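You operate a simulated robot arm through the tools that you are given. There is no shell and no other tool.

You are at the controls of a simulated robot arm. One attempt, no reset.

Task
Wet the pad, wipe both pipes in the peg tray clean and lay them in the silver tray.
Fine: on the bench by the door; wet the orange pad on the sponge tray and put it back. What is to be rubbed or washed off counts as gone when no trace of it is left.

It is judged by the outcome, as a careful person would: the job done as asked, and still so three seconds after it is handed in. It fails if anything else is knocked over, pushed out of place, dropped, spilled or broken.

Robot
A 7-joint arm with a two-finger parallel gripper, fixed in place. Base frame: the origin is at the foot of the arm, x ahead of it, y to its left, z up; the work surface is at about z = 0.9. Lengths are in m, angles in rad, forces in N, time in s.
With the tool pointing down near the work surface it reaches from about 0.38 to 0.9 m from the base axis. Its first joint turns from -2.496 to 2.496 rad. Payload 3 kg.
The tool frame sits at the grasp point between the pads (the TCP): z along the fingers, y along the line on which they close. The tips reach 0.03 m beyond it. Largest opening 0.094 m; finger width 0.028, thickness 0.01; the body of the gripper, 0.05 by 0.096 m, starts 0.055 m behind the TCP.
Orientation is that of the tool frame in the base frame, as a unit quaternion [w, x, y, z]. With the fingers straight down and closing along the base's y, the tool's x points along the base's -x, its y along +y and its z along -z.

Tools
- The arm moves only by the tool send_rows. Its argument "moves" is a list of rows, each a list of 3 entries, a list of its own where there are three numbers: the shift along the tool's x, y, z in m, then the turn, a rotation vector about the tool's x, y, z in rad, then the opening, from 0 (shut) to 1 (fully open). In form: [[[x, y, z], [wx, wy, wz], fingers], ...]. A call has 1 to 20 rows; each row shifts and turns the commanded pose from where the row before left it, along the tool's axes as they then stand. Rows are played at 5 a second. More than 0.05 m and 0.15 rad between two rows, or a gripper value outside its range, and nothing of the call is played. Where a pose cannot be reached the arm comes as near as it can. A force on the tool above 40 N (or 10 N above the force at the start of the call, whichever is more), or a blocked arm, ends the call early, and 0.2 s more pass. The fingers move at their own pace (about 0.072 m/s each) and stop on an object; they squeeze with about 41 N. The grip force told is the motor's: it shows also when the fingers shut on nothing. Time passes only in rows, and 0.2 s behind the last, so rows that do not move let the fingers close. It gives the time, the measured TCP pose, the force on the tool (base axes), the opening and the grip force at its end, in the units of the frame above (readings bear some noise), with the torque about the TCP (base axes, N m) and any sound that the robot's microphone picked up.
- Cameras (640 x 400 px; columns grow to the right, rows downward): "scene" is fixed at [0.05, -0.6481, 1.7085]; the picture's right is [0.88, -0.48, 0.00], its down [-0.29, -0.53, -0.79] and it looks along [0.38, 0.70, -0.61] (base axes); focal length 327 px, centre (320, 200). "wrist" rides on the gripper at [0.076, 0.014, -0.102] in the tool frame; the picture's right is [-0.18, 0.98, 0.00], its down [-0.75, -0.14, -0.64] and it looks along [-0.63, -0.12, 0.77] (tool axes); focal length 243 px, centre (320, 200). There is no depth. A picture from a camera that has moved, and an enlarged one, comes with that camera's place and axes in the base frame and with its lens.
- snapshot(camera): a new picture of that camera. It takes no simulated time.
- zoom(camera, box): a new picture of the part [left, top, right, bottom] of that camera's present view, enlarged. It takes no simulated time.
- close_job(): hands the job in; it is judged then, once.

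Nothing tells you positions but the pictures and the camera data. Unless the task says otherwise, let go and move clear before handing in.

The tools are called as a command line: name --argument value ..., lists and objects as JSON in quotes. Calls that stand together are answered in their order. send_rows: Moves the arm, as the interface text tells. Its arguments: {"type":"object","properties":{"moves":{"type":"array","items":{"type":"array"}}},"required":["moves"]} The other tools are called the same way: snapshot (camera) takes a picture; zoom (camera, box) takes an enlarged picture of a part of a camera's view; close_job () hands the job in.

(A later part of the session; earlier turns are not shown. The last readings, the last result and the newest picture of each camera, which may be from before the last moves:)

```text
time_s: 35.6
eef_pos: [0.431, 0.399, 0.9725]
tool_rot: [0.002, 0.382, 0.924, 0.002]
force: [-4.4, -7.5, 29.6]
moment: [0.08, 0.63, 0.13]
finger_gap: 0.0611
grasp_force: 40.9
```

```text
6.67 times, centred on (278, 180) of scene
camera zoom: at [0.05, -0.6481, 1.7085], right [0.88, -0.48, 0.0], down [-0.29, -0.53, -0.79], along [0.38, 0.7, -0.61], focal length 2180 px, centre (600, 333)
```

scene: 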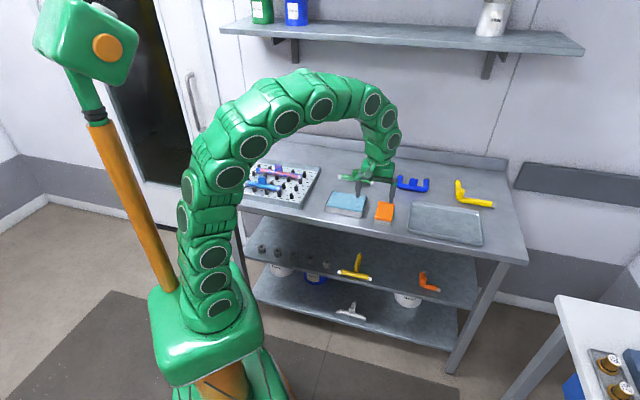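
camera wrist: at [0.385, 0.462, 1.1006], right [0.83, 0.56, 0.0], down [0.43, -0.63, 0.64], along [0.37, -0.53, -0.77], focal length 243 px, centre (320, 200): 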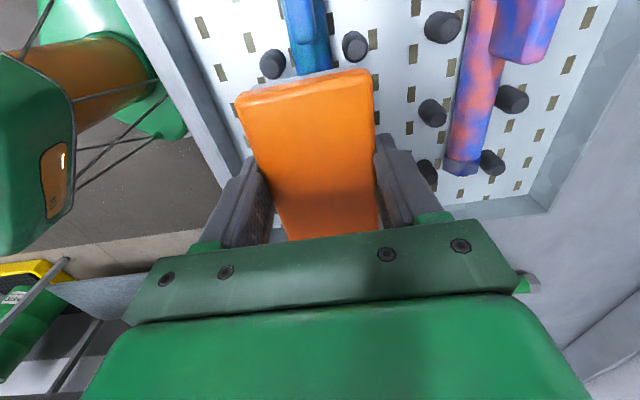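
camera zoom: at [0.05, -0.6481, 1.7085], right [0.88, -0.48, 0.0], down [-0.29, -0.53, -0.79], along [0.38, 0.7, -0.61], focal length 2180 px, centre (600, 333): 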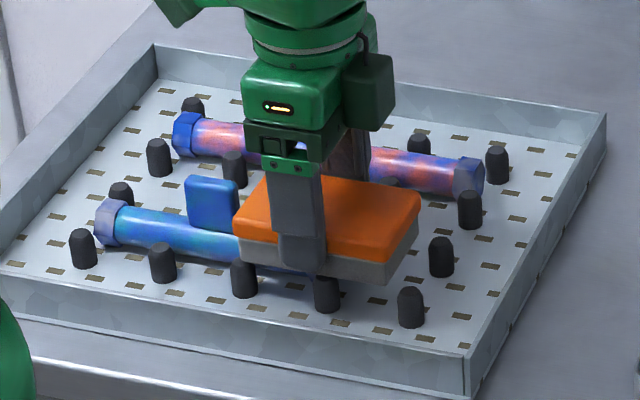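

The felt is touching the teal pipe, with contact centred on the tube near its +u cap. I'll ease the force and make short strokes along the pipe.

send_rows --moves '[[[0, 0, -0.0004], [0, 0, 0], 0.3], [[-0.006, 0, 0], [0, 0, 0], 0.3], [[-0.006, 0, 0], [0, 0, 0], 0.3], [[0.006, 0, 0], [0, 0, 0], 0.3], [[0.006, 0, 0], [0, 0, 0], 0.3], [[-0.006, 0, 0], [0, 0, 0], 0.3], [[-0.006, 0, 0], [0, 0, 0], 0.3], [[0.006, 0, 0], [0, 0, 0], 0.3], [[0.006, 0, 0], [0, 0, 0], 0.3]]'

zoom --camera "scene" --box '[230, 150, 326, 210]'

```text
time_s: 37.6
eef_pos: [0.4308, 0.3978, 0.9718]
tool_rot: [0.002, 0.383, 0.924, 0.002]
force: [8.0, -8.1, 30.0]
moment: [-0.17, -0.14, -0.03]
finger_gap: 0.061
grasp_force: 40.6
```

```text
6.67 times, centred on (278, 180) of scene
camera zoom: at [0.05, -0.6481, 1.7085], right [0.88, -0.48, 0.0], down [-0.29, -0.53, -0.79], along [0.38, 0.7, -0.61], focal length 2180 px, centre (600, 333)
```

zoom: 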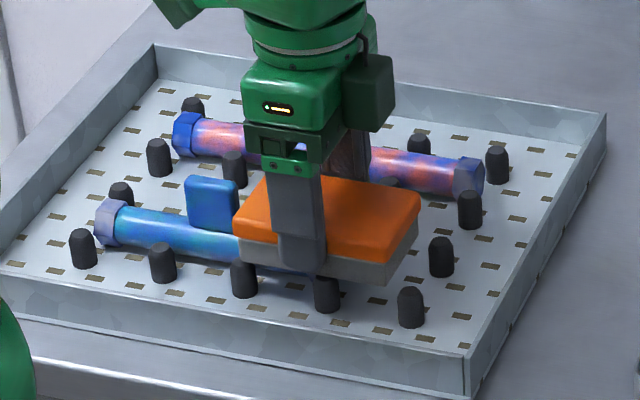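

send_rows --moves '[[[0, 0, -0.01], [0, 0, 0], 0.3], [[-0.03, 0, -0.04], [0, 0, 0], 0.3], [[-0.05, 0, -0.0], [0, 0, 0], 0.3], [[-0.05, 0, -0.0], [0, 0, 0], 0.3]]'

zoom --camera "scene" --box '[230, 150, 326, 210]'

snapshot --camera "wrist"

```text
time_s: 38.6
eef_pos: [0.5225, 0.3065, 1.0232]
tool_rot: [0.001, 0.382, 0.924, 0.0]
force: [0.0, -0.1, -1.0]
moment: [0.01, 0.01, -0.01]
finger_gap: 0.061
grasp_force: 41.4
```

```text
6.67 times, centred on (278, 180) of scene
camera zoom: at [0.05, -0.6481, 1.7085], right [0.88, -0.48, 0.0], down [-0.29, -0.53, -0.79], along [0.38, 0.7, -0.61], focal length 2180 px, centre (600, 333)
```

zoom: 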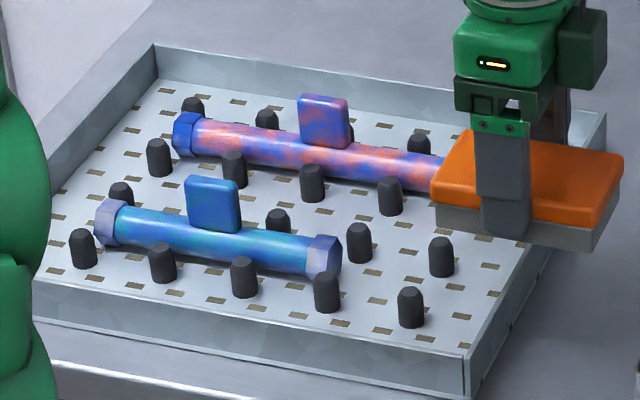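

```text
taken
camera wrist: at [0.4773, 0.3695, 1.1251], right [0.83, 0.56, 0.0], down [0.43, -0.63, 0.64], along [0.36, -0.53, -0.77], focal length 243 px, centre (320, 200)
```

wrist: 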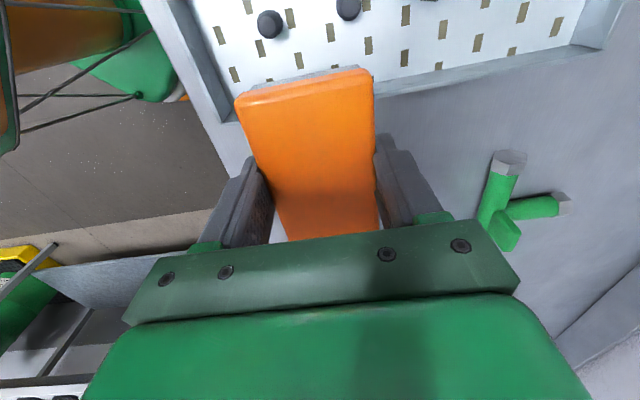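

zoom --camera "scene" --box '[240, 170, 288, 200]'

```text
13.33 times, centred on (264, 185) of scene
camera zoom: at [0.05, -0.6481, 1.7085], right [0.88, -0.48, 0.0], down [-0.29, -0.53, -0.79], along [0.38, 0.7, -0.61], focal length 4359 px, centre (1067, 400)
```

zoom: 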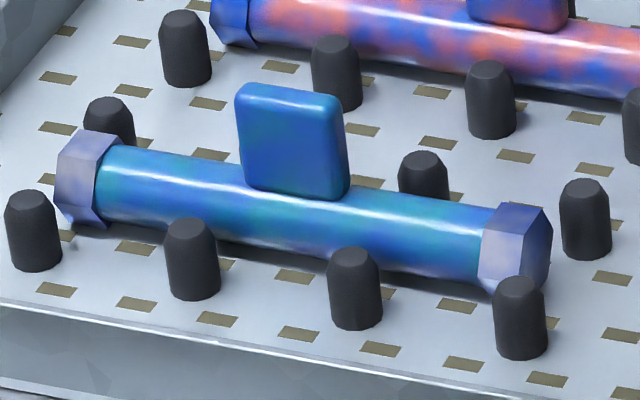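

send_rows --moves '[[[0.035, 0, 0], [0, 0, 0], 0.3], [[0.033, 0, 0], [0, 0, 0], 0.3]]'

zoom --camera "wrist" --box '[220, 0, 400, 112]'

```text
time_s: 39.2
eef_pos: [0.4737, 0.3548, 1.0212]
tool_rot: [0.002, 0.383, 0.924, 0.002]
force: [-0.7, 0.2, -1.4]
moment: [-0.04, 0.0, 0.01]
finger_gap: 0.0607
grasp_force: 40.5
```

```text
3.56 times, centred on (310, 56) of wrist
camera zoom: at [0.4287, 0.4179, 1.1246], right [0.82, 0.57, 0.0], down [0.43, -0.63, 0.64], along [0.37, -0.53, -0.77], focal length 863 px, centre (356, 712)
```

zoom: 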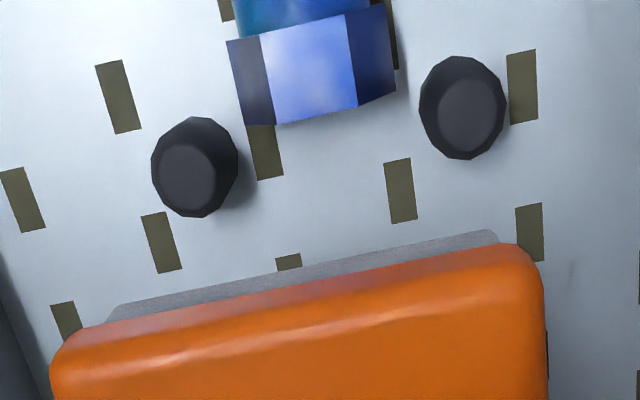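

send_rows --moves '[[[0.02, 0, 0], [0, 0, 0], 0.3], [[0.02, 0, 0], [0, 0, 0], 0.3]]'

zoom --camera "wrist" --box '[220, 0, 400, 112]'

```text
time_s: 39.8
eef_pos: [0.4454, 0.3826, 1.0216]
tool_rot: [0.002, 0.383, 0.924, 0.0]
force: [0.3, 0.5, -0.9]
moment: [-0.01, 0.0, 0.02]
finger_gap: 0.0608
grasp_force: 41.4
```

```text
3.56 times, centred on (310, 56) of wrist
camera zoom: at [0.401, 0.4461, 1.1246], right [0.83, 0.56, 0.0], down [0.43, -0.63, 0.64], along [0.37, -0.53, -0.77], focal length 863 px, centre (356, 712)
```

zoom: 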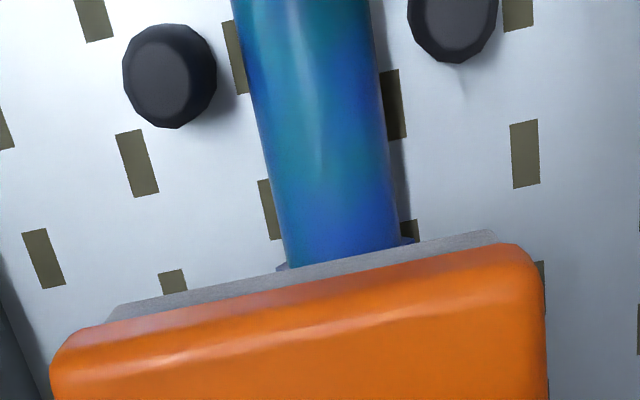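

The cap's flat top face has come cleaner, but the tube between cap and block wasn't touched because the cap stands slightly proud. I'll tilt the pad so its block-side edge rides on the tube itself.

send_rows --moves '[[[0, 0, 0], [0, -0.105, 0], 0.3], [[0, 0, 0], [0, -0.105, 0], 0.3], [[0.0317, 0.0015, -0.00675], [0, 0, 0], 0.3], [[0.0042, 0, 0.0196], [0, 0, 0], 0.3], [[0.0021, 0, 0.0098], [0, 0, 0], 0.3], [[0, 0, 0], [0, 0, 0], 0.3]]'

zoom --camera "scene" --box '[230, 150, 326, 210]'

zoom --camera "wrist" --box '[220, 0, 400, 112]'

```text
time_s: 41.2
eef_pos: [0.4238, 0.408, 0.9927]
tool_rot: [0.098, 0.38, 0.919, -0.04]
force: [0.4, 0.0, -0.5]
moment: [-0.02, 0.02, 0.0]
finger_gap: 0.0611
grasp_force: 41.2
```

```text
6.67 times, centred on (278, 180) of scene
camera zoom: at [0.05, -0.6481, 1.7085], right [0.88, -0.48, 0.0], down [-0.29, -0.53, -0.79], along [0.38, 0.7, -0.61], focal length 2180 px, centre (600, 333)
```

zoom: 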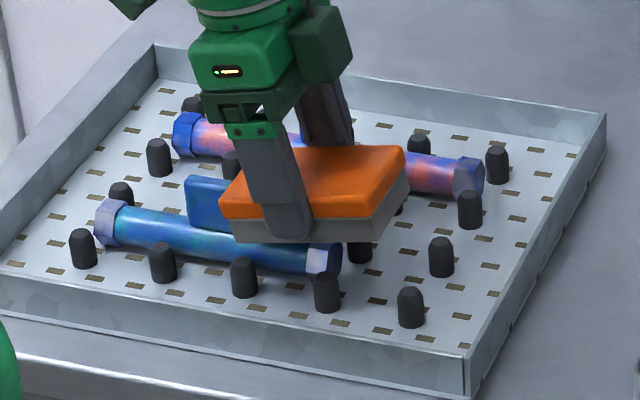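

```text
3.56 times, centred on (310, 56) of wrist
camera zoom: at [0.3649, 0.4845, 1.0767], right [0.82, 0.57, 0.04], down [0.32, -0.53, 0.79], along [0.47, -0.63, -0.62], focal length 863 px, centre (356, 712)
```

zoom: 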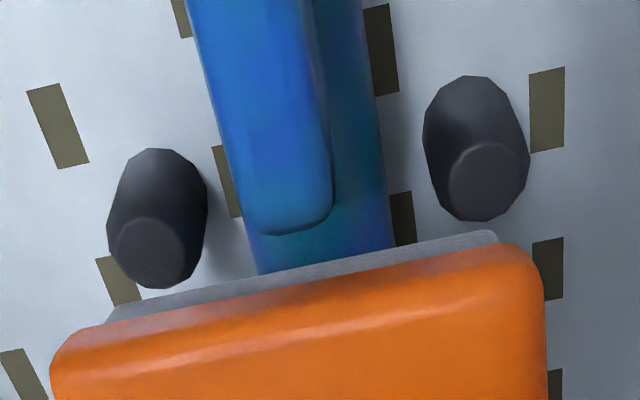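

send_rows --moves '[[[0.00105, 0, 0.0049], [0, 0, 0], 0.3], [[0.00063, 0, 0.00293], [0, 0, 0], 0.3], [[0.00021, 0, 0.00098], [0, 0, 0], 0.3]]'

```text
time_s: 42.0
eef_pos: [0.4247, 0.4088, 0.9834]
tool_rot: [0.099, 0.38, 0.919, -0.039]
force: [0.2, -0.3, -1.4]
moment: [-0.03, -0.03, 0.01]
finger_gap: 0.0608
grasp_force: 41.2
```

send_rows --moves '[[[0.00021, 0, 0.00098], [0, 0, 0], 0.3], [[0.00021, 0, 0.00098], [0, 0, 0], 0.3]]'

zoom --camera "wrist" --box '[220, 0, 400, 112]'

```text
time_s: 42.6
eef_pos: [0.4248, 0.4068, 0.9808]
tool_rot: [0.098, 0.381, 0.919, -0.04]
force: [0.2, 0.3, -1.2]
moment: [-0.01, -0.03, 0.0]
finger_gap: 0.0611
grasp_force: 40.6
```

```text
3.56 times, centred on (310, 56) of wrist
camera zoom: at [0.3656, 0.4848, 1.0656], right [0.82, 0.57, 0.04], down [0.32, -0.53, 0.79], along [0.47, -0.63, -0.62], focal length 863 px, centre (356, 712)
```

zoom: 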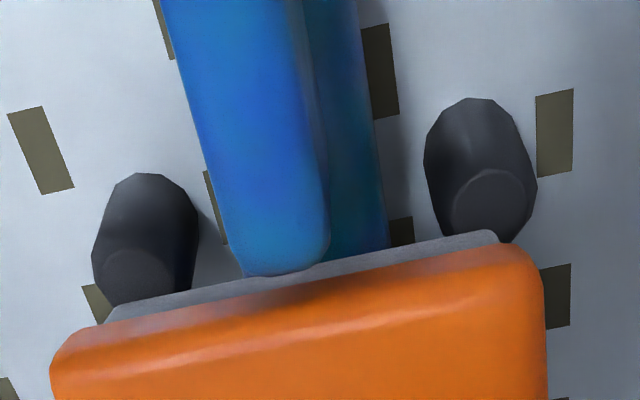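

send_rows --moves '[[[0.00015, 0, 0.0007], [0, 0, 0], 0.3], [[0.00015, 0, 0.0007], [0, 0, 0], 0.3]]'

```text
time_s: 43.2
eef_pos: [0.4248, 0.4069, 0.9809]
tool_rot: [0.099, 0.38, 0.919, -0.038]
force: [2.9, 1.1, 21.9]
moment: [0.69, 0.53, -0.12]
finger_gap: 0.061
grasp_force: 41.0
```

The edge is on the tube with about 20 N, so I'll stroke outward along the tube to the cap.

send_rows --moves '[[[-6e-05, 0, -0.0003], [0, 0, 0], 0.3], [[-0.00587, 0, 0.00125], [0, 0, 0], 0.3], [[-0.00587, 0, 0.00125], [0, 0, 0], 0.3], [[-0.00587, 0, 0.00125], [0, 0, 0], 0.3], [[-0.00587, 0, 0.00125], [0, 0, 0], 0.3], [[-0.00587, 0, 0.00125], [0, 0, 0], 0.3]]'

zoom --camera "wrist" --box '[220, 0, 400, 112]'

zoom --camera "scene" --box '[240, 170, 288, 200]'

```text
time_s: 44.6
eef_pos: [0.4462, 0.3847, 0.9804]
tool_rot: [0.099, 0.38, 0.919, -0.04]
force: [-5.4, 4.3, 18.5]
moment: [0.74, 0.79, 0.02]
finger_gap: 0.0612
grasp_force: 40.9
```

```text
3.56 times, centred on (310, 56) of wrist
camera zoom: at [0.3866, 0.4626, 1.0638], right [0.82, 0.57, 0.04], down [0.32, -0.53, 0.79], along [0.47, -0.63, -0.62], focal length 863 px, centre (356, 712)
```

zoom: 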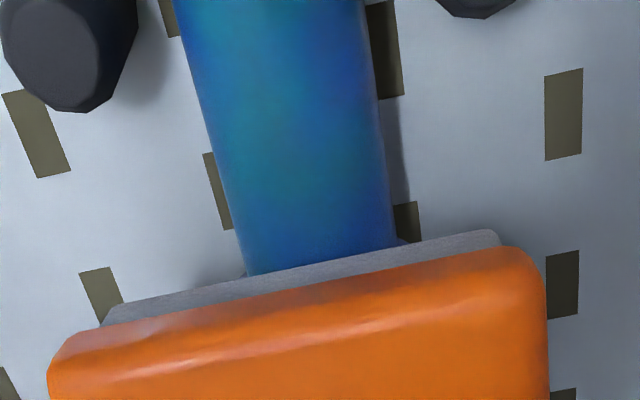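

```text
13.33 times, centred on (264, 185) of scene
camera zoom: at [0.05, -0.6481, 1.7085], right [0.88, -0.48, 0.0], down [-0.29, -0.53, -0.79], along [0.38, 0.7, -0.61], focal length 4359 px, centre (1067, 400)
```

zoom: 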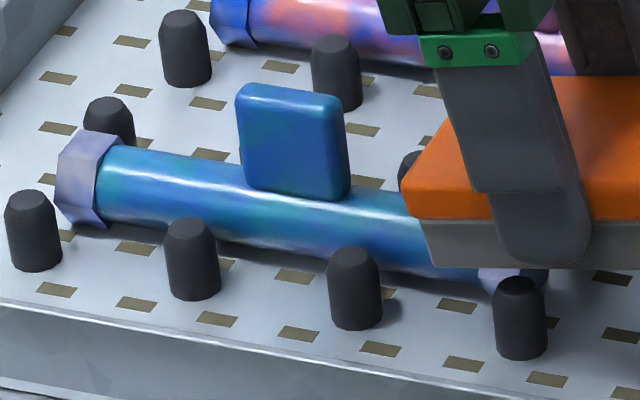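

send_rows --moves '[[[-0.002, 0, -0.0098], [0, 0, 0], 0.3], [[-0.035, 0, -0.02], [0, 0, 0], 0.3], [[-0.045, 0, 0], [0, 0, 0], 0.3]]'

zoom --camera "scene" --box '[240, 170, 288, 200]'

zoom --camera "wrist" --box '[220, 0, 400, 112]'

```text
time_s: 45.4
eef_pos: [0.4966, 0.3326, 1.0286]
tool_rot: [0.098, 0.38, 0.919, -0.04]
force: [0.4, 0.3, -0.6]
moment: [0.0, -0.03, 0.0]
finger_gap: 0.061
grasp_force: 40.9
```

```text
13.33 times, centred on (264, 185) of scene
camera zoom: at [0.05, -0.6481, 1.7085], right [0.88, -0.48, 0.0], down [-0.29, -0.53, -0.79], along [0.38, 0.7, -0.61], focal length 4359 px, centre (1067, 400)
```

zoom: 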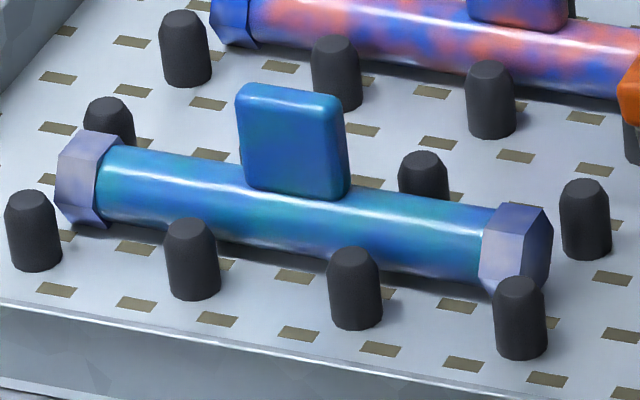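

```text
3.56 times, centred on (310, 56) of wrist
camera zoom: at [0.4376, 0.4102, 1.112], right [0.82, 0.57, 0.04], down [0.32, -0.53, 0.79], along [0.47, -0.63, -0.62], focal length 863 px, centre (356, 712)
```

zoom: 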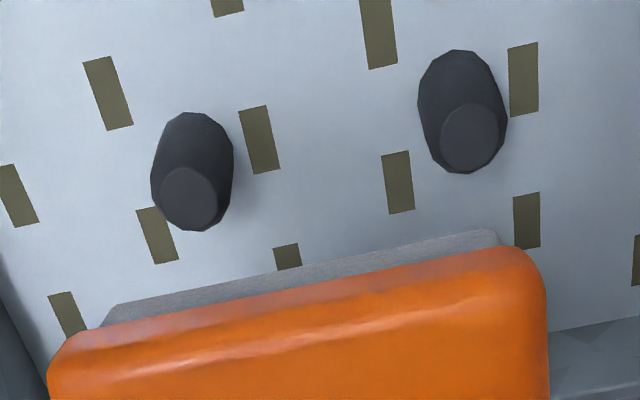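

The whole pipe has faded a little, including parts I didn't touch, so the stain seems to lessen with the amount of wet rubbing. I'll level the pad and make longer back-and-forth strokes.

send_rows --moves '[[[0, 0, 0], [0, 0.105, 0], 0.3], [[0, 0, 0], [0, 0.105, 0], 0.3], [[0.045, 0, 0], [0, 0, 0], 0.3], [[0.043, 0, 0], [0, 0, 0], 0.3], [[0, 0, 0.035], [0, 0, 0], 0.3], [[0, 0, 0.014], [0, 0, 0], 0.3], [[0, 0, 0.003], [0, 0, 0], 0.3], [[0, 0, 0], [0, 0, 0], 0.3]]'

```text
time_s: 47.2
eef_pos: [0.4371, 0.3944, 0.975]
tool_rot: [0.001, 0.383, 0.924, 0.002]
force: [1.0, -0.4, 0.1]
moment: [-0.04, 0.04, -0.01]
finger_gap: 0.061
grasp_force: 41.4
```

send_rows --moves '[[[0, 0, 0.001], [0, 0, 0], 0.3], [[0, 0, 0.001], [0, 0, 0], 0.3]]'

```text
time_s: 47.8
eef_pos: [0.4339, 0.3956, 0.9737]
tool_rot: [0.001, 0.383, 0.924, 0.001]
force: [-0.5, -0.2, -1.1]
moment: [0.02, -0.02, 0.02]
finger_gap: 0.0609
grasp_force: 41.3
```

send_rows --moves '[[[0, 0, 0.0007], [0, 0, 0], 0.3], [[0, 0, 0.0004], [0, 0, 0], 0.3]]'

```text
time_s: 48.4
eef_pos: [0.4363, 0.3965, 0.9724]
tool_rot: [0.002, 0.383, 0.924, 0.002]
force: [-0.6, -0.3, -0.4]
moment: [-0.01, 0.01, 0.0]
finger_gap: 0.0613
grasp_force: 40.9
```

send_rows --moves '[[[0, 0, 0.0006], [0, 0, 0], 0.3], [[0, 0, 0.0003], [0, 0, 0], 0.3]]'

```text
time_s: 49.0
eef_pos: [0.437, 0.3948, 0.971]
tool_rot: [0.003, 0.382, 0.924, 0.002]
force: [-2.1, -4.0, 22.3]
moment: [-0.15, 0.24, 0.04]
finger_gap: 0.061
grasp_force: 41.3
```

Contact is at about 22 N. Now a run of strokes along the cap and pipe end.

send_rows --moves '[[[-0.009, 0, 0], [0, 0, 0], 0.3], [[-0.009, 0, 0], [0, 0, 0], 0.3], [[0.013, 0, 0], [0, 0, 0], 0.3], [[0.013, 0, 0], [0, 0, 0], 0.3], [[-0.013, 0, 0], [0, 0, 0], 0.3], [[-0.013, 0, 0], [0, 0, 0], 0.3], [[0.013, 0, 0], [0, 0, 0], 0.3], [[0.013, 0, 0], [0, 0, 0], 0.3], [[-0.013, 0, 0], [0, 0, 0], 0.3], [[-0.013, 0, 0], [0, 0, 0], 0.3], [[0.013, 0, 0], [0, 0, 0], 0.3], [[0.013, 0, 0], [0, 0, 0], 0.3], [[-0.013, 0, 0], [0, 0, 0], 0.3], [[-0.013, 0, 0], [0, 0, 0], 0.3], [[0.013, 0, 0], [0, 0, 0], 0.3], [[0.013, 0, 0], [0, 0, 0], 0.3]]'

zoom --camera "scene" --box '[240, 170, 288, 200]'

```text
time_s: 52.4
eef_pos: [0.4299, 0.4012, 0.9709]
tool_rot: [0.002, 0.383, 0.924, 0.001]
force: [3.5, -2.9, 11.7]
moment: [-0.18, -0.12, 0.01]
finger_gap: 0.0609
grasp_force: 40.8
```

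```text
13.33 times, centred on (264, 185) of scene
camera zoom: at [0.05, -0.6481, 1.7085], right [0.88, -0.48, 0.0], down [-0.29, -0.53, -0.79], along [0.38, 0.7, -0.61], focal length 4359 px, centre (1067, 400)
```

zoom: 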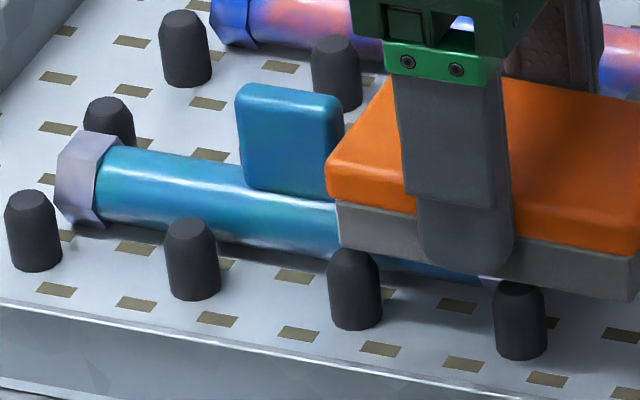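

The fade is clear across the whole pipe: the block is teal and the far cap paler. I'll keep rubbing.

send_rows --moves '[[[-0.013, 0, 0.0002], [0, 0, 0], 0.3], [[-0.013, 0, 0], [0, 0, 0], 0.3], [[0.013, 0, 0], [0, 0, 0], 0.3], [[0.013, 0, 0], [0, 0, 0], 0.3], [[-0.013, 0, 0], [0, 0, 0], 0.3], [[-0.013, 0, 0], [0, 0, 0], 0.3], [[0.013, 0, 0], [0, 0, 0], 0.3], [[0.013, 0, 0], [0, 0, 0], 0.3], [[-0.013, 0, 0], [0, 0, 0], 0.3], [[-0.013, 0, 0], [0, 0, 0], 0.3], [[0.013, 0, 0], [0, 0, 0], 0.3], [[0.013, 0, 0], [0, 0, 0], 0.3], [[-0.013, 0, 0], [0, 0, 0], 0.3], [[-0.013, 0, 0], [0, 0, 0], 0.3], [[0.013, 0, 0], [0, 0, 0], 0.3], [[0.013, 0, 0], [0, 0, 0], 0.3], [[-0.013, 0, 0], [0, 0, 0], 0.3], [[-0.013, 0, 0], [0, 0, 0], 0.3], [[0.013, 0, 0], [0, 0, 0], 0.3], [[0.013, 0, 0], [0, 0, 0], 0.3]]'

zoom --camera "scene" --box '[240, 170, 288, 200]'

```text
time_s: 56.6
eef_pos: [0.4322, 0.3998, 0.9701]
tool_rot: [0.002, 0.382, 0.924, 0.001]
force: [6.2, -4.6, 19.9]
moment: [-0.27, -0.22, -0.02]
finger_gap: 0.0608
grasp_force: 41.1
```

```text
13.33 times, centred on (264, 185) of scene
camera zoom: at [0.05, -0.6481, 1.7085], right [0.88, -0.48, 0.0], down [-0.29, -0.53, -0.79], along [0.38, 0.7, -0.61], focal length 4359 px, centre (1067, 400)
```

zoom: 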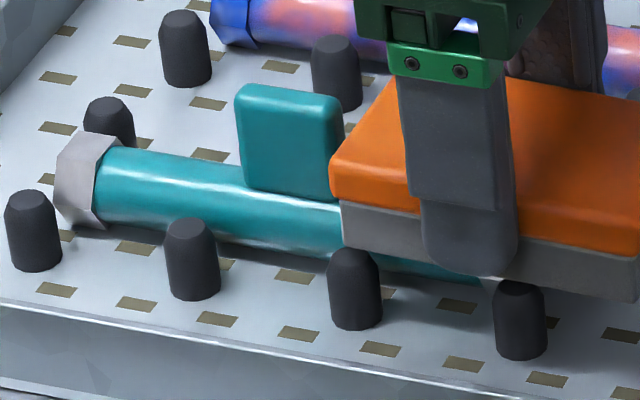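

The pipe looks uniformly teal. I'll give it a few more strokes to be sure, then lift off and inspect.

send_rows --moves '[[[-0.013, 0, 0], [0, 0, 0], 0.3], [[-0.013, 0, 0], [0, 0, 0], 0.3], [[0.013, 0, 0], [0, 0, 0], 0.3], [[0.013, 0, 0], [0, 0, 0], 0.3], [[-0.013, 0, 0], [0, 0, 0], 0.3], [[-0.013, 0, 0], [0, 0, 0], 0.3], [[0.013, 0, 0], [0, 0, 0], 0.3], [[0.013, 0, 0], [0, 0, 0], 0.3], [[-0.013, 0, 0], [0, 0, 0], 0.3], [[-0.013, 0, 0], [0, 0, 0], 0.3], [[0, 0, -0.01], [0, 0, 0], 0.3], [[0, 0, -0.04], [0, 0, 0], 0.3], [[-0.05, 0, 0], [0, 0, 0], 0.3], [[-0.04, 0, 0], [0, 0, 0], 0.3]]'

zoom --camera "scene" --box '[240, 170, 288, 200]'

zoom --camera "scene" --box '[250, 150, 346, 210]'

```text
time_s: 59.6
eef_pos: [0.5132, 0.3194, 1.0196]
tool_rot: [0.001, 0.383, 0.924, 0.001]
force: [0.4, -0.8, -0.4]
moment: [-0.05, -0.02, -0.03]
finger_gap: 0.061
grasp_force: 40.4
```

```text
13.33 times, centred on (264, 185) of scene
camera zoom: at [0.05, -0.6481, 1.7085], right [0.88, -0.48, 0.0], down [-0.29, -0.53, -0.79], along [0.38, 0.7, -0.61], focal length 4359 px, centre (1067, 400)
```

zoom: 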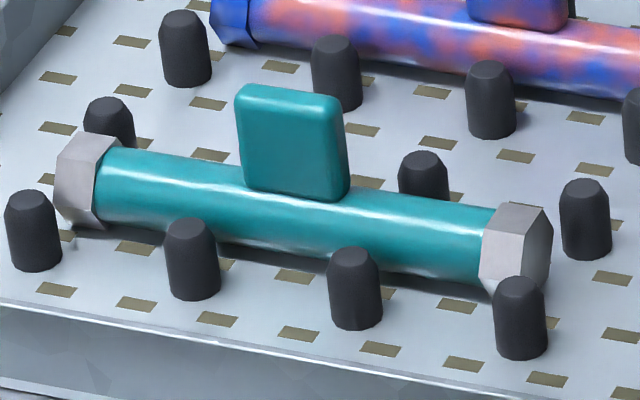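

```text
6.67 times, centred on (298, 180) of scene
camera zoom: at [0.05, -0.6481, 1.7085], right [0.88, -0.48, 0.0], down [-0.29, -0.53, -0.79], along [0.38, 0.7, -0.61], focal length 2180 px, centre (467, 333)
```

zoom: 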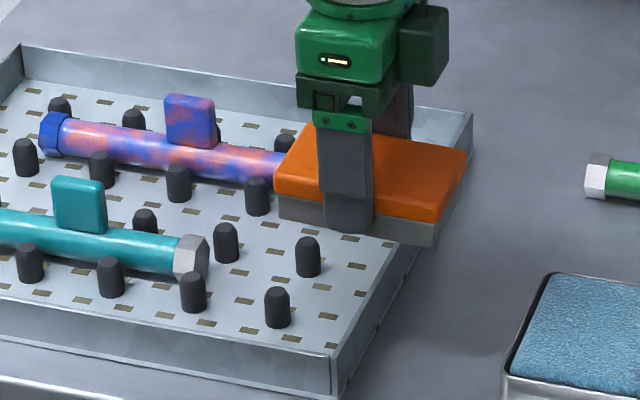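

The teal pipe is clean, with plain teal tube and grey caps. Next I'll move the pad over the +u end of the second pipe.

send_rows --moves '[[[0, 0.035, 0], [0, 0, 0], 0.3], [[0.024, 0.035, 0], [0, 0, 0], 0.3], [[0.024, 0.035, 0], [0, 0, 0], 0.3], [[0.02, 0.0, 0], [0, 0, 0], 0.3]]'

snapshot --camera "wrist"

zoom --camera "wrist" --box '[220, 0, 400, 112]'

zoom --camera "scene" --box '[240, 150, 336, 210]'

```text
time_s: 60.6
eef_pos: [0.5378, 0.4381, 1.0186]
tool_rot: [0.002, 0.382, 0.924, 0.002]
force: [0.2, -0.1, -0.3]
moment: [-0.02, 0.02, -0.03]
finger_gap: 0.061
grasp_force: 41.0
```

```text
taken
camera wrist: at [0.4935, 0.5026, 1.1212], right [0.82, 0.57, 0.0], down [0.43, -0.63, 0.64], along [0.37, -0.53, -0.77], focal length 243 px, centre (320, 200)
```

wrist: 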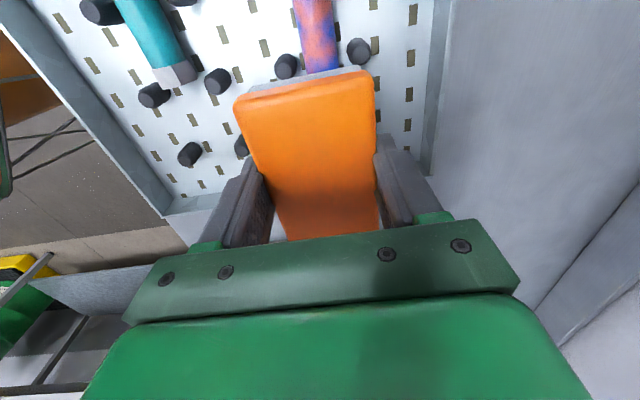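

```text
3.56 times, centred on (310, 56) of wrist
camera zoom: at [0.4935, 0.5026, 1.1212], right [0.82, 0.57, 0.0], down [0.43, -0.63, 0.64], along [0.37, -0.53, -0.77], focal length 863 px, centre (356, 712)
```

zoom: 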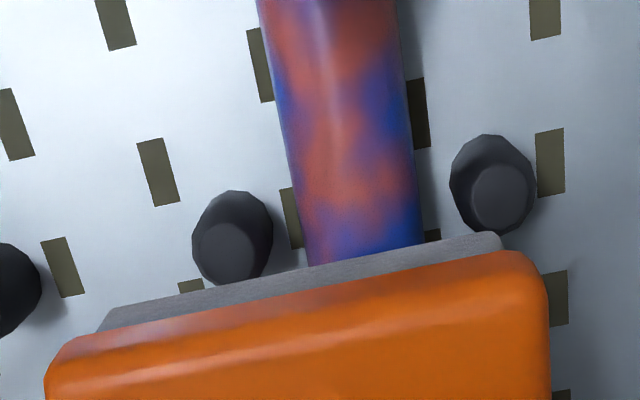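

```text
6.67 times, centred on (288, 180) of scene
camera zoom: at [0.05, -0.6481, 1.7085], right [0.88, -0.48, 0.0], down [-0.29, -0.53, -0.79], along [0.38, 0.7, -0.61], focal length 2180 px, centre (533, 333)
```

zoom: 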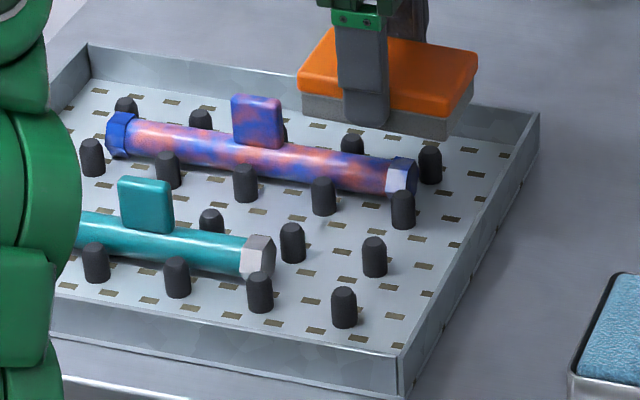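

The second pipe's tube lies at about w=0.697. I'll shift to centre on it and lower.

send_rows --moves '[[[0.004, 0.006, 0.01], [0, 0, 0], 0.3], [[0, 0, 0.025], [0, 0, 0], 0.3], [[0, 0, 0.007], [0, 0, 0], 0.3], [[0, 0, 0.001], [0, 0, 0], 0.3], [[0, 0, 0], [0, 0, 0], 0.3]]'

zoom --camera "scene" --box '[240, 150, 336, 210]'

```text
time_s: 61.8
eef_pos: [0.5398, 0.4467, 0.9771]
tool_rot: [0.002, 0.383, 0.924, 0.001]
force: [0.4, 0.6, -0.8]
moment: [0.0, 0.03, 0.0]
finger_gap: 0.0609
grasp_force: 40.8
```

```text
6.67 times, centred on (288, 180) of scene
camera zoom: at [0.05, -0.6481, 1.7085], right [0.88, -0.48, 0.0], down [-0.29, -0.53, -0.79], along [0.38, 0.7, -0.61], focal length 2180 px, centre (533, 333)
```

zoom: 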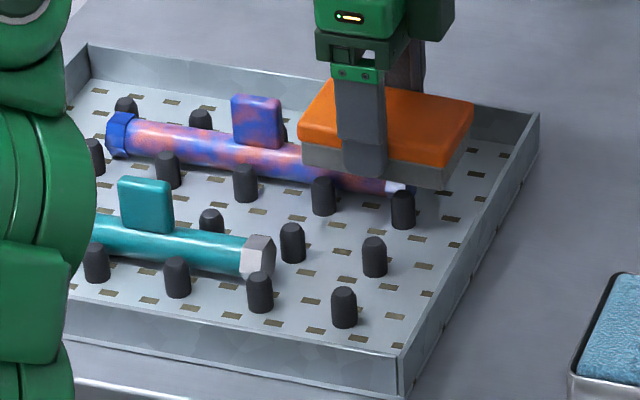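

send_rows --moves '[[[0, 0, 0.0015], [0, 0, 0], 0.3], [[0, 0, 0.001], [0, 0, 0], 0.3], [[0, 0, 0.001], [0, 0, 0], 0.3]]'

```text
time_s: 62.6
eef_pos: [0.5401, 0.4487, 0.9741]
tool_rot: [0.002, 0.383, 0.924, 0.001]
force: [-0.7, -0.2, 0.0]
moment: [-0.02, -0.01, 0.0]
finger_gap: 0.0611
grasp_force: 41.3
```

send_rows --moves '[[[0, 0, 0.001], [0, 0, 0], 0.3], [[0, 0, 0.0007], [0, 0, 0], 0.3]]'

```text
time_s: 63.2
eef_pos: [0.5393, 0.4487, 0.9718]
tool_rot: [0.001, 0.382, 0.924, 0.001]
force: [0.5, -0.4, -1.5]
moment: [-0.04, -0.02, 0.0]
finger_gap: 0.061
grasp_force: 41.4
```

send_rows --moves '[[[0, 0, 0.0006], [0, 0, 0], 0.3], [[0, 0, 0.0004], [0, 0, 0], 0.3]]'

```text
time_s: 63.8
eef_pos: [0.5389, 0.4481, 0.9708]
tool_rot: [0.001, 0.382, 0.924, 0.002]
force: [0.1, -0.1, -0.9]
moment: [-0.01, -0.03, -0.01]
finger_gap: 0.0611
grasp_force: 40.8
```

send_rows --moves '[[[0, 0, 0.0006], [0, 0, 0], 0.3], [[0, 0, 0.0004], [0, 0, 0], 0.3]]'

```text
time_s: 64.4
eef_pos: [0.5385, 0.448, 0.971]
tool_rot: [0.001, 0.383, 0.924, 0.001]
force: [-0.8, 0.7, 1.9]
moment: [-0.04, 0.0, 0.01]
finger_gap: 0.0612
grasp_force: 41.0
```

send_rows --moves '[[[0, 0, 0.0005], [0, 0, 0], 0.3], [[-0.006, 0, 0], [0, 0, 0], 0.3], [[-0.006, 0, 0], [0, 0, 0], 0.3], [[0.013, 0, 0], [0, 0, 0], 0.3], [[0.013, 0, 0], [0, 0, 0], 0.3], [[-0.013, 0, 0], [0, 0, 0], 0.3], [[-0.013, 0, 0], [0, 0, 0], 0.3]]'

zoom --camera "scene" --box '[240, 150, 336, 210]'

```text
time_s: 66.0
eef_pos: [0.5484, 0.4406, 0.9705]
tool_rot: [0.001, 0.382, 0.924, 0.001]
force: [-5.0, 4.7, 21.9]
moment: [0.11, 0.13, 0.01]
finger_gap: 0.0612
grasp_force: 41.4
```

```text
6.67 times, centred on (288, 180) of scene
camera zoom: at [0.05, -0.6481, 1.7085], right [0.88, -0.48, 0.0], down [-0.29, -0.53, -0.79], along [0.38, 0.7, -0.61], focal length 2180 px, centre (533, 333)
```

zoom: 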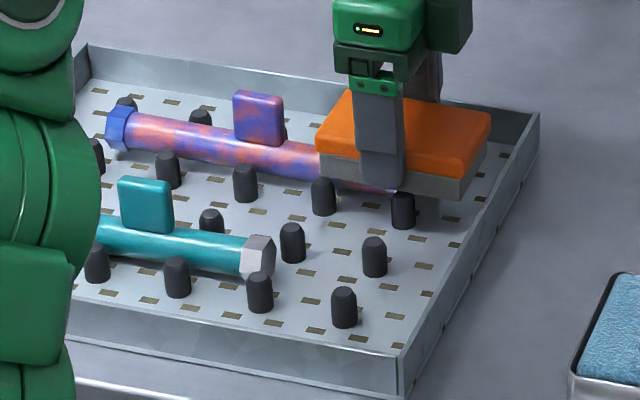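

The second pipe is fading too. I'll continue with the same strokes.

send_rows --moves '[[[0.013, 0, 0], [0, 0, 0], 0.3], [[0.013, 0, 0], [0, 0, 0], 0.3], [[-0.013, 0, 0], [0, 0, 0], 0.3], [[-0.013, 0, 0], [0, 0, 0], 0.3], [[0.013, 0, 0], [0, 0, 0], 0.3], [[0.013, 0, 0], [0, 0, 0], 0.3], [[-0.013, 0, 0], [0, 0, 0], 0.3], [[-0.013, 0, 0], [0, 0, 0], 0.3], [[0.013, 0, 0], [0, 0, 0], 0.3], [[0.013, 0, 0], [0, 0, 0], 0.3], [[-0.013, 0, 0], [0, 0, 0], 0.3], [[-0.013, 0, 0], [0, 0, 0], 0.3], [[0.013, 0, 0], [0, 0, 0], 0.3], [[0.013, 0, 0], [0, 0, 0], 0.3], [[-0.013, 0, 0], [0, 0, 0], 0.3], [[-0.013, 0, 0], [0, 0, 0], 0.3], [[0.013, 0, 0], [0, 0, 0], 0.3], [[0.013, 0, 0], [0, 0, 0], 0.3], [[-0.013, 0, 0], [0, 0, 0], 0.3], [[-0.013, 0, 0], [0, 0, 0], 0.3]]'

zoom --camera "scene" --box '[240, 150, 336, 210]'

```text
time_s: 70.2
eef_pos: [0.549, 0.4405, 0.9703]
tool_rot: [0.002, 0.383, 0.924, 0.001]
force: [0.0, 0.2, -1.5]
moment: [-0.01, 0.03, 0.05]
finger_gap: 0.0607
grasp_force: 41.1
```

```text
6.67 times, centred on (288, 180) of scene
camera zoom: at [0.05, -0.6481, 1.7085], right [0.88, -0.48, 0.0], down [-0.29, -0.53, -0.79], along [0.38, 0.7, -0.61], focal length 2180 px, centre (533, 333)
```

zoom: 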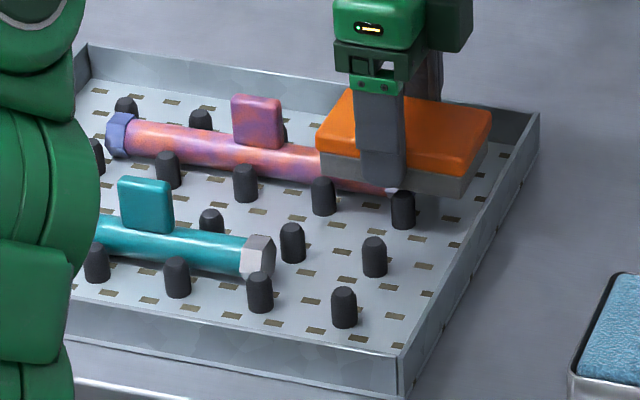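

send_rows --moves '[[[0, 0, 0.0005], [0, 0, 0], 0.3], [[0, 0, 0.0003], [0, 0, 0], 0.3]]'

```text
time_s: 70.8
eef_pos: [0.5476, 0.4403, 0.9694]
tool_rot: [0.001, 0.382, 0.924, 0.002]
force: [0.1, -0.8, 0.3]
moment: [-0.05, 0.0, 0.01]
finger_gap: 0.061
grasp_force: 40.9
```

send_rows --moves '[[[0, 0, 0.0005], [0, 0, 0], 0.3], [[0, 0, 0.0003], [0, 0, 0], 0.3]]'

```text
time_s: 71.4
eef_pos: [0.5482, 0.4407, 0.9697]
tool_rot: [0.003, 0.383, 0.924, 0.002]
force: [3.9, -0.2, 16.6]
moment: [-0.13, -0.18, 0.02]
finger_gap: 0.0611
grasp_force: 40.8
```

send_rows --moves '[[[0.013, 0, 0.0002], [0, 0, 0], 0.3], [[0.013, 0, 0], [0, 0, 0], 0.3], [[-0.013, 0, 0], [0, 0, 0], 0.3], [[-0.013, 0, 0], [0, 0, 0], 0.3], [[0.013, 0, 0], [0, 0, 0], 0.3], [[0.013, 0, 0], [0, 0, 0], 0.3], [[-0.013, 0, 0], [0, 0, 0], 0.3], [[-0.013, 0, 0], [0, 0, 0], 0.3], [[0.013, 0, 0], [0, 0, 0], 0.3], [[0.013, 0, 0], [0, 0, 0], 0.3], [[-0.013, 0, 0], [0, 0, 0], 0.3], [[-0.013, 0, 0], [0, 0, 0], 0.3], [[0.013, 0, 0], [0, 0, 0], 0.3], [[0.013, 0, 0], [0, 0, 0], 0.3], [[-0.013, 0, 0], [0, 0, 0], 0.3], [[-0.013, 0, 0], [0, 0, 0], 0.3]]'

zoom --camera "scene" --box '[240, 150, 336, 210]'

```text
time_s: 72.5
eef_pos: [0.5461, 0.444, 0.9696]
tool_rot: [0.005, 0.383, 0.924, 0.002]
force: [-1.2, -1.0, 14.9]
moment: [-0.19, -0.01, 0.0]
finger_gap: 0.0609
grasp_force: 40.9
stopped in row 5: the force on the tool passed its limit at 44 N (the readings are from after the stop); the commanded pose is now the measured one
```

```text
6.67 times, centred on (288, 180) of scene
camera zoom: at [0.05, -0.6481, 1.7085], right [0.88, -0.48, 0.0], down [-0.29, -0.53, -0.79], along [0.38, 0.7, -0.61], focal length 2180 px, centre (533, 333)
```

zoom: 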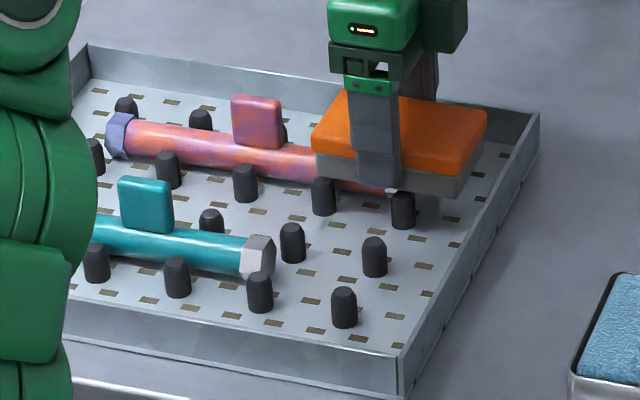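

The force limit tripped, but the pad is still in light contact. I'll continue from here with a slightly lighter touch.

send_rows --moves '[[[0.011, 0, -0.0002], [0, 0, 0], 0.3], [[0.011, 0, 0], [0, 0, 0], 0.3], [[-0.013, 0, 0], [0, 0, 0], 0.3], [[-0.013, 0, 0], [0, 0, 0], 0.3], [[0.013, 0, 0], [0, 0, 0], 0.3], [[0.013, 0, 0], [0, 0, 0], 0.3], [[-0.013, 0, 0], [0, 0, 0], 0.3], [[-0.013, 0, 0], [0, 0, 0], 0.3], [[0.013, 0, 0], [0, 0, 0], 0.3], [[0.013, 0, 0], [0, 0, 0], 0.3], [[-0.013, 0, 0], [0, 0, 0], 0.3], [[-0.013, 0, 0], [0, 0, 0], 0.3], [[0.013, 0, 0], [0, 0, 0], 0.3], [[0.013, 0, 0], [0, 0, 0], 0.3], [[-0.013, 0, 0], [0, 0, 0], 0.3], [[-0.013, 0, 0], [0, 0, 0], 0.3]]'

zoom --camera "scene" --box '[240, 150, 336, 210]'

```text
time_s: 75.9
eef_pos: [0.5486, 0.4387, 0.9689]
tool_rot: [0.003, 0.382, 0.924, 0.001]
force: [-2.6, 2.9, 10.2]
moment: [0.04, 0.16, 0.01]
finger_gap: 0.0609
grasp_force: 41.1
```

```text
6.67 times, centred on (288, 180) of scene
camera zoom: at [0.05, -0.6481, 1.7085], right [0.88, -0.48, 0.0], down [-0.29, -0.53, -0.79], along [0.38, 0.7, -0.61], focal length 2180 px, centre (533, 333)
```

zoom: 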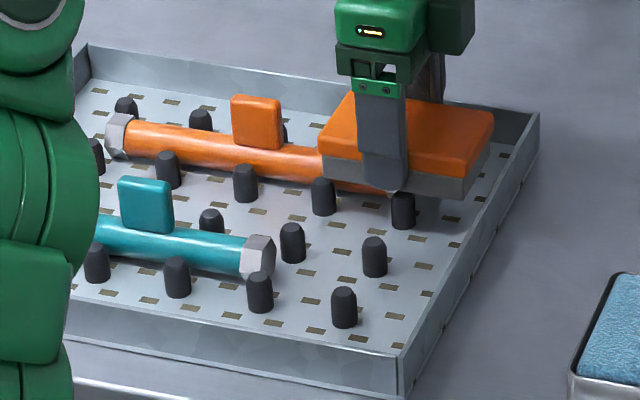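

The second pipe is now plain orange. I'll make a few extra strokes for safety, then lift and inspect both pipes.

send_rows --moves '[[[0.013, 0, 0.0001], [0, 0, 0], 0.3], [[0.013, 0, 0], [0, 0, 0], 0.3], [[-0.013, 0, 0], [0, 0, 0], 0.3], [[-0.013, 0, 0], [0, 0, 0], 0.3], [[0.013, 0, 0], [0, 0, 0], 0.3], [[0.013, 0, 0], [0, 0, 0], 0.3], [[-0.013, 0, 0], [0, 0, 0], 0.3], [[-0.013, 0, 0], [0, 0, 0], 0.3], [[0.013, 0, 0], [0, 0, 0], 0.3], [[0.013, 0, 0], [0, 0, 0], 0.3], [[-0.013, 0, 0], [0, 0, 0], 0.3], [[-0.013, 0, 0], [0, 0, 0], 0.3], [[0, 0, -0.01], [0, 0, 0], 0.3], [[0, 0, -0.04], [0, 0, 0], 0.3], [[-0.05, 0, -0.01], [0, 0, 0], 0.3], [[-0.05, 0, 0], [0, 0, 0], 0.3]]'

zoom --camera "scene" --box '[250, 155, 314, 195]'

zoom --camera "scene" --box '[240, 170, 288, 200]'

zoom --camera "scene" --box '[290, 130, 386, 190]'

```text
refused: row 15 steps farther than a row can; nothing moved
```

```text
10.00 times, centred on (282, 175) of scene
camera zoom: at [0.05, -0.6481, 1.7085], right [0.88, -0.48, 0.0], down [-0.29, -0.53, -0.79], along [0.38, 0.7, -0.61], focal length 3270 px, centre (700, 450)
```

zoom: 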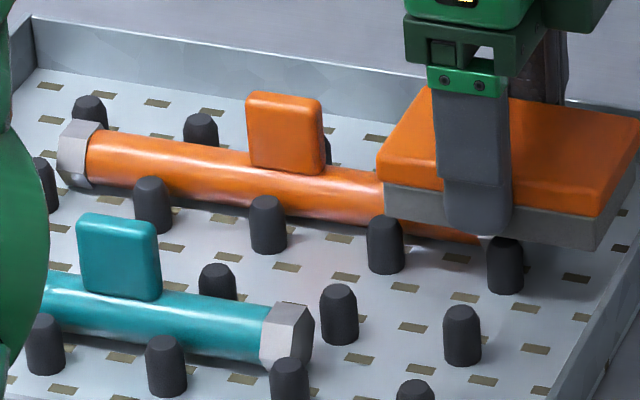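

```text
13.33 times, centred on (264, 185) of scene
camera zoom: at [0.05, -0.6481, 1.7085], right [0.88, -0.48, 0.0], down [-0.29, -0.53, -0.79], along [0.38, 0.7, -0.61], focal length 4359 px, centre (1067, 400)
```

zoom: 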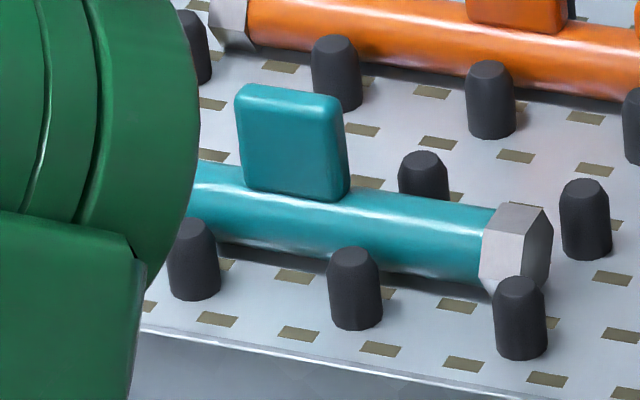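

```text
6.67 times, centred on (338, 160) of scene
camera zoom: at [0.05, -0.6481, 1.7085], right [0.88, -0.48, 0.0], down [-0.29, -0.53, -0.79], along [0.38, 0.7, -0.61], focal length 2180 px, centre (200, 467)
```

zoom: 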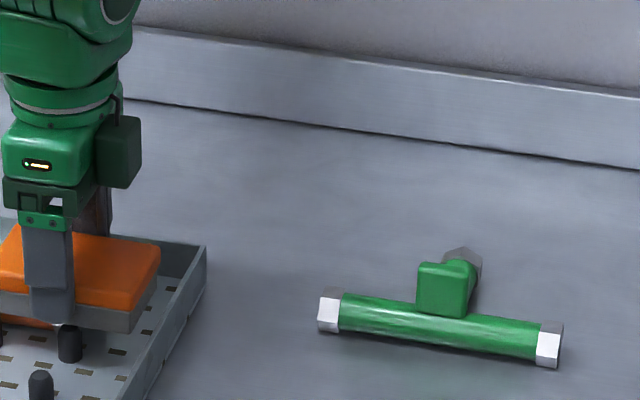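

One lift row was too long, so nothing moved. I'll resend it with smaller steps.

send_rows --moves '[[[0.013, 0, 0.0001], [0, 0, 0], 0.3], [[0.013, 0, 0], [0, 0, 0], 0.3], [[-0.013, 0, 0], [0, 0, 0], 0.3], [[-0.013, 0, 0], [0, 0, 0], 0.3], [[0.013, 0, 0], [0, 0, 0], 0.3], [[0.013, 0, 0], [0, 0, 0], 0.3], [[-0.013, 0, 0], [0, 0, 0], 0.3], [[-0.013, 0, 0], [0, 0, 0], 0.3], [[0.013, 0, 0], [0, 0, 0], 0.3], [[0.013, 0, 0], [0, 0, 0], 0.3], [[-0.013, 0, 0], [0, 0, 0], 0.3], [[-0.013, 0, 0], [0, 0, 0], 0.3], [[0, 0, -0.01], [0, 0, 0], 0.3], [[0, 0, -0.04], [0, 0, 0], 0.3], [[-0.045, 0, -0.01], [0, 0, 0], 0.3], [[-0.045, 0, 0], [0, 0, 0], 0.3]]'

zoom --camera "scene" --box '[240, 150, 336, 210]'

snapshot --camera "wrist"

```text
time_s: 79.3
eef_pos: [0.6125, 0.3765, 1.0307]
tool_rot: [0.003, 0.384, 0.923, 0.001]
force: [0.6, -0.6, -2.2]
moment: [-0.02, -0.01, -0.03]
finger_gap: 0.0611
grasp_force: 41.1
```

```text
6.67 times, centred on (288, 180) of scene
camera zoom: at [0.05, -0.6481, 1.7085], right [0.88, -0.48, 0.0], down [-0.29, -0.53, -0.79], along [0.38, 0.7, -0.61], focal length 2180 px, centre (533, 333)
```

zoom: 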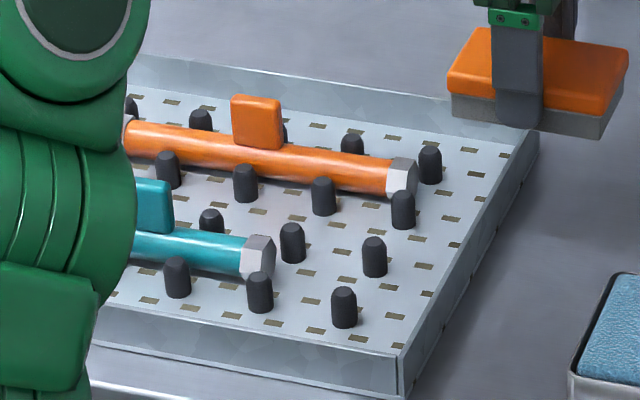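

```text
taken
camera wrist: at [0.5666, 0.4399, 1.1328], right [0.83, 0.56, 0.01], down [0.43, -0.63, 0.65], along [0.37, -0.53, -0.76], focal length 243 px, centre (320, 200)
```

wrist: 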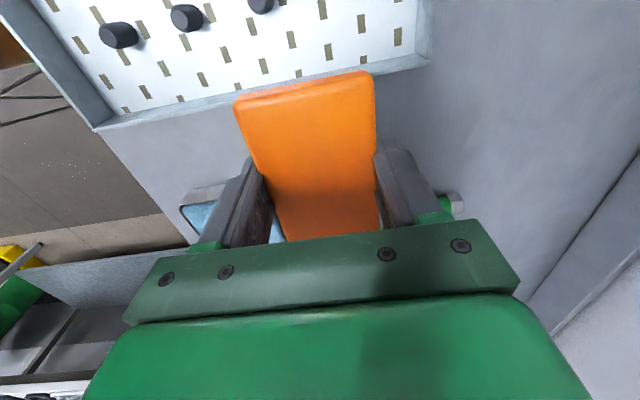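

zoom --camera "scene" --box '[296, 145, 344, 175]'

zoom --camera "wrist" --box '[220, 50, 400, 162]'

```text
13.33 times, centred on (320, 160) of scene
camera zoom: at [0.05, -0.6481, 1.7085], right [0.88, -0.48, 0.0], down [-0.29, -0.53, -0.79], along [0.38, 0.7, -0.61], focal length 4359 px, centre (320, 733)
```

zoom: 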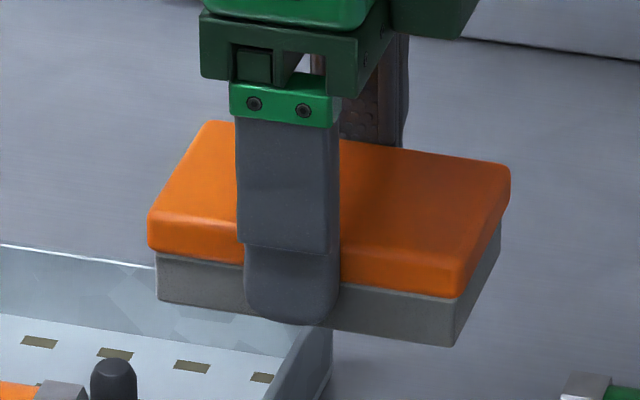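

```text
3.56 times, centred on (310, 106) of wrist
camera zoom: at [0.5666, 0.4399, 1.1328], right [0.83, 0.56, 0.01], down [0.43, -0.63, 0.65], along [0.37, -0.53, -0.76], focal length 863 px, centre (356, 534)
```

zoom: 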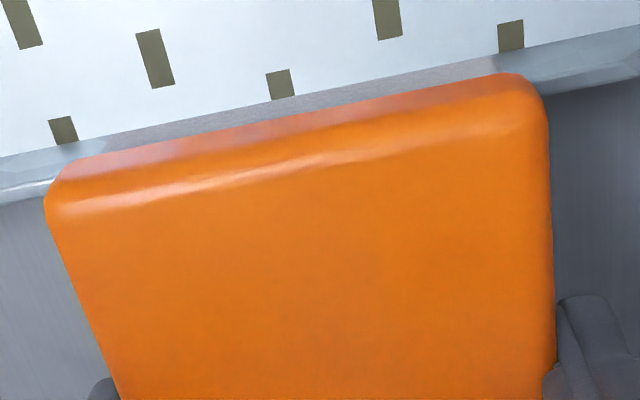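

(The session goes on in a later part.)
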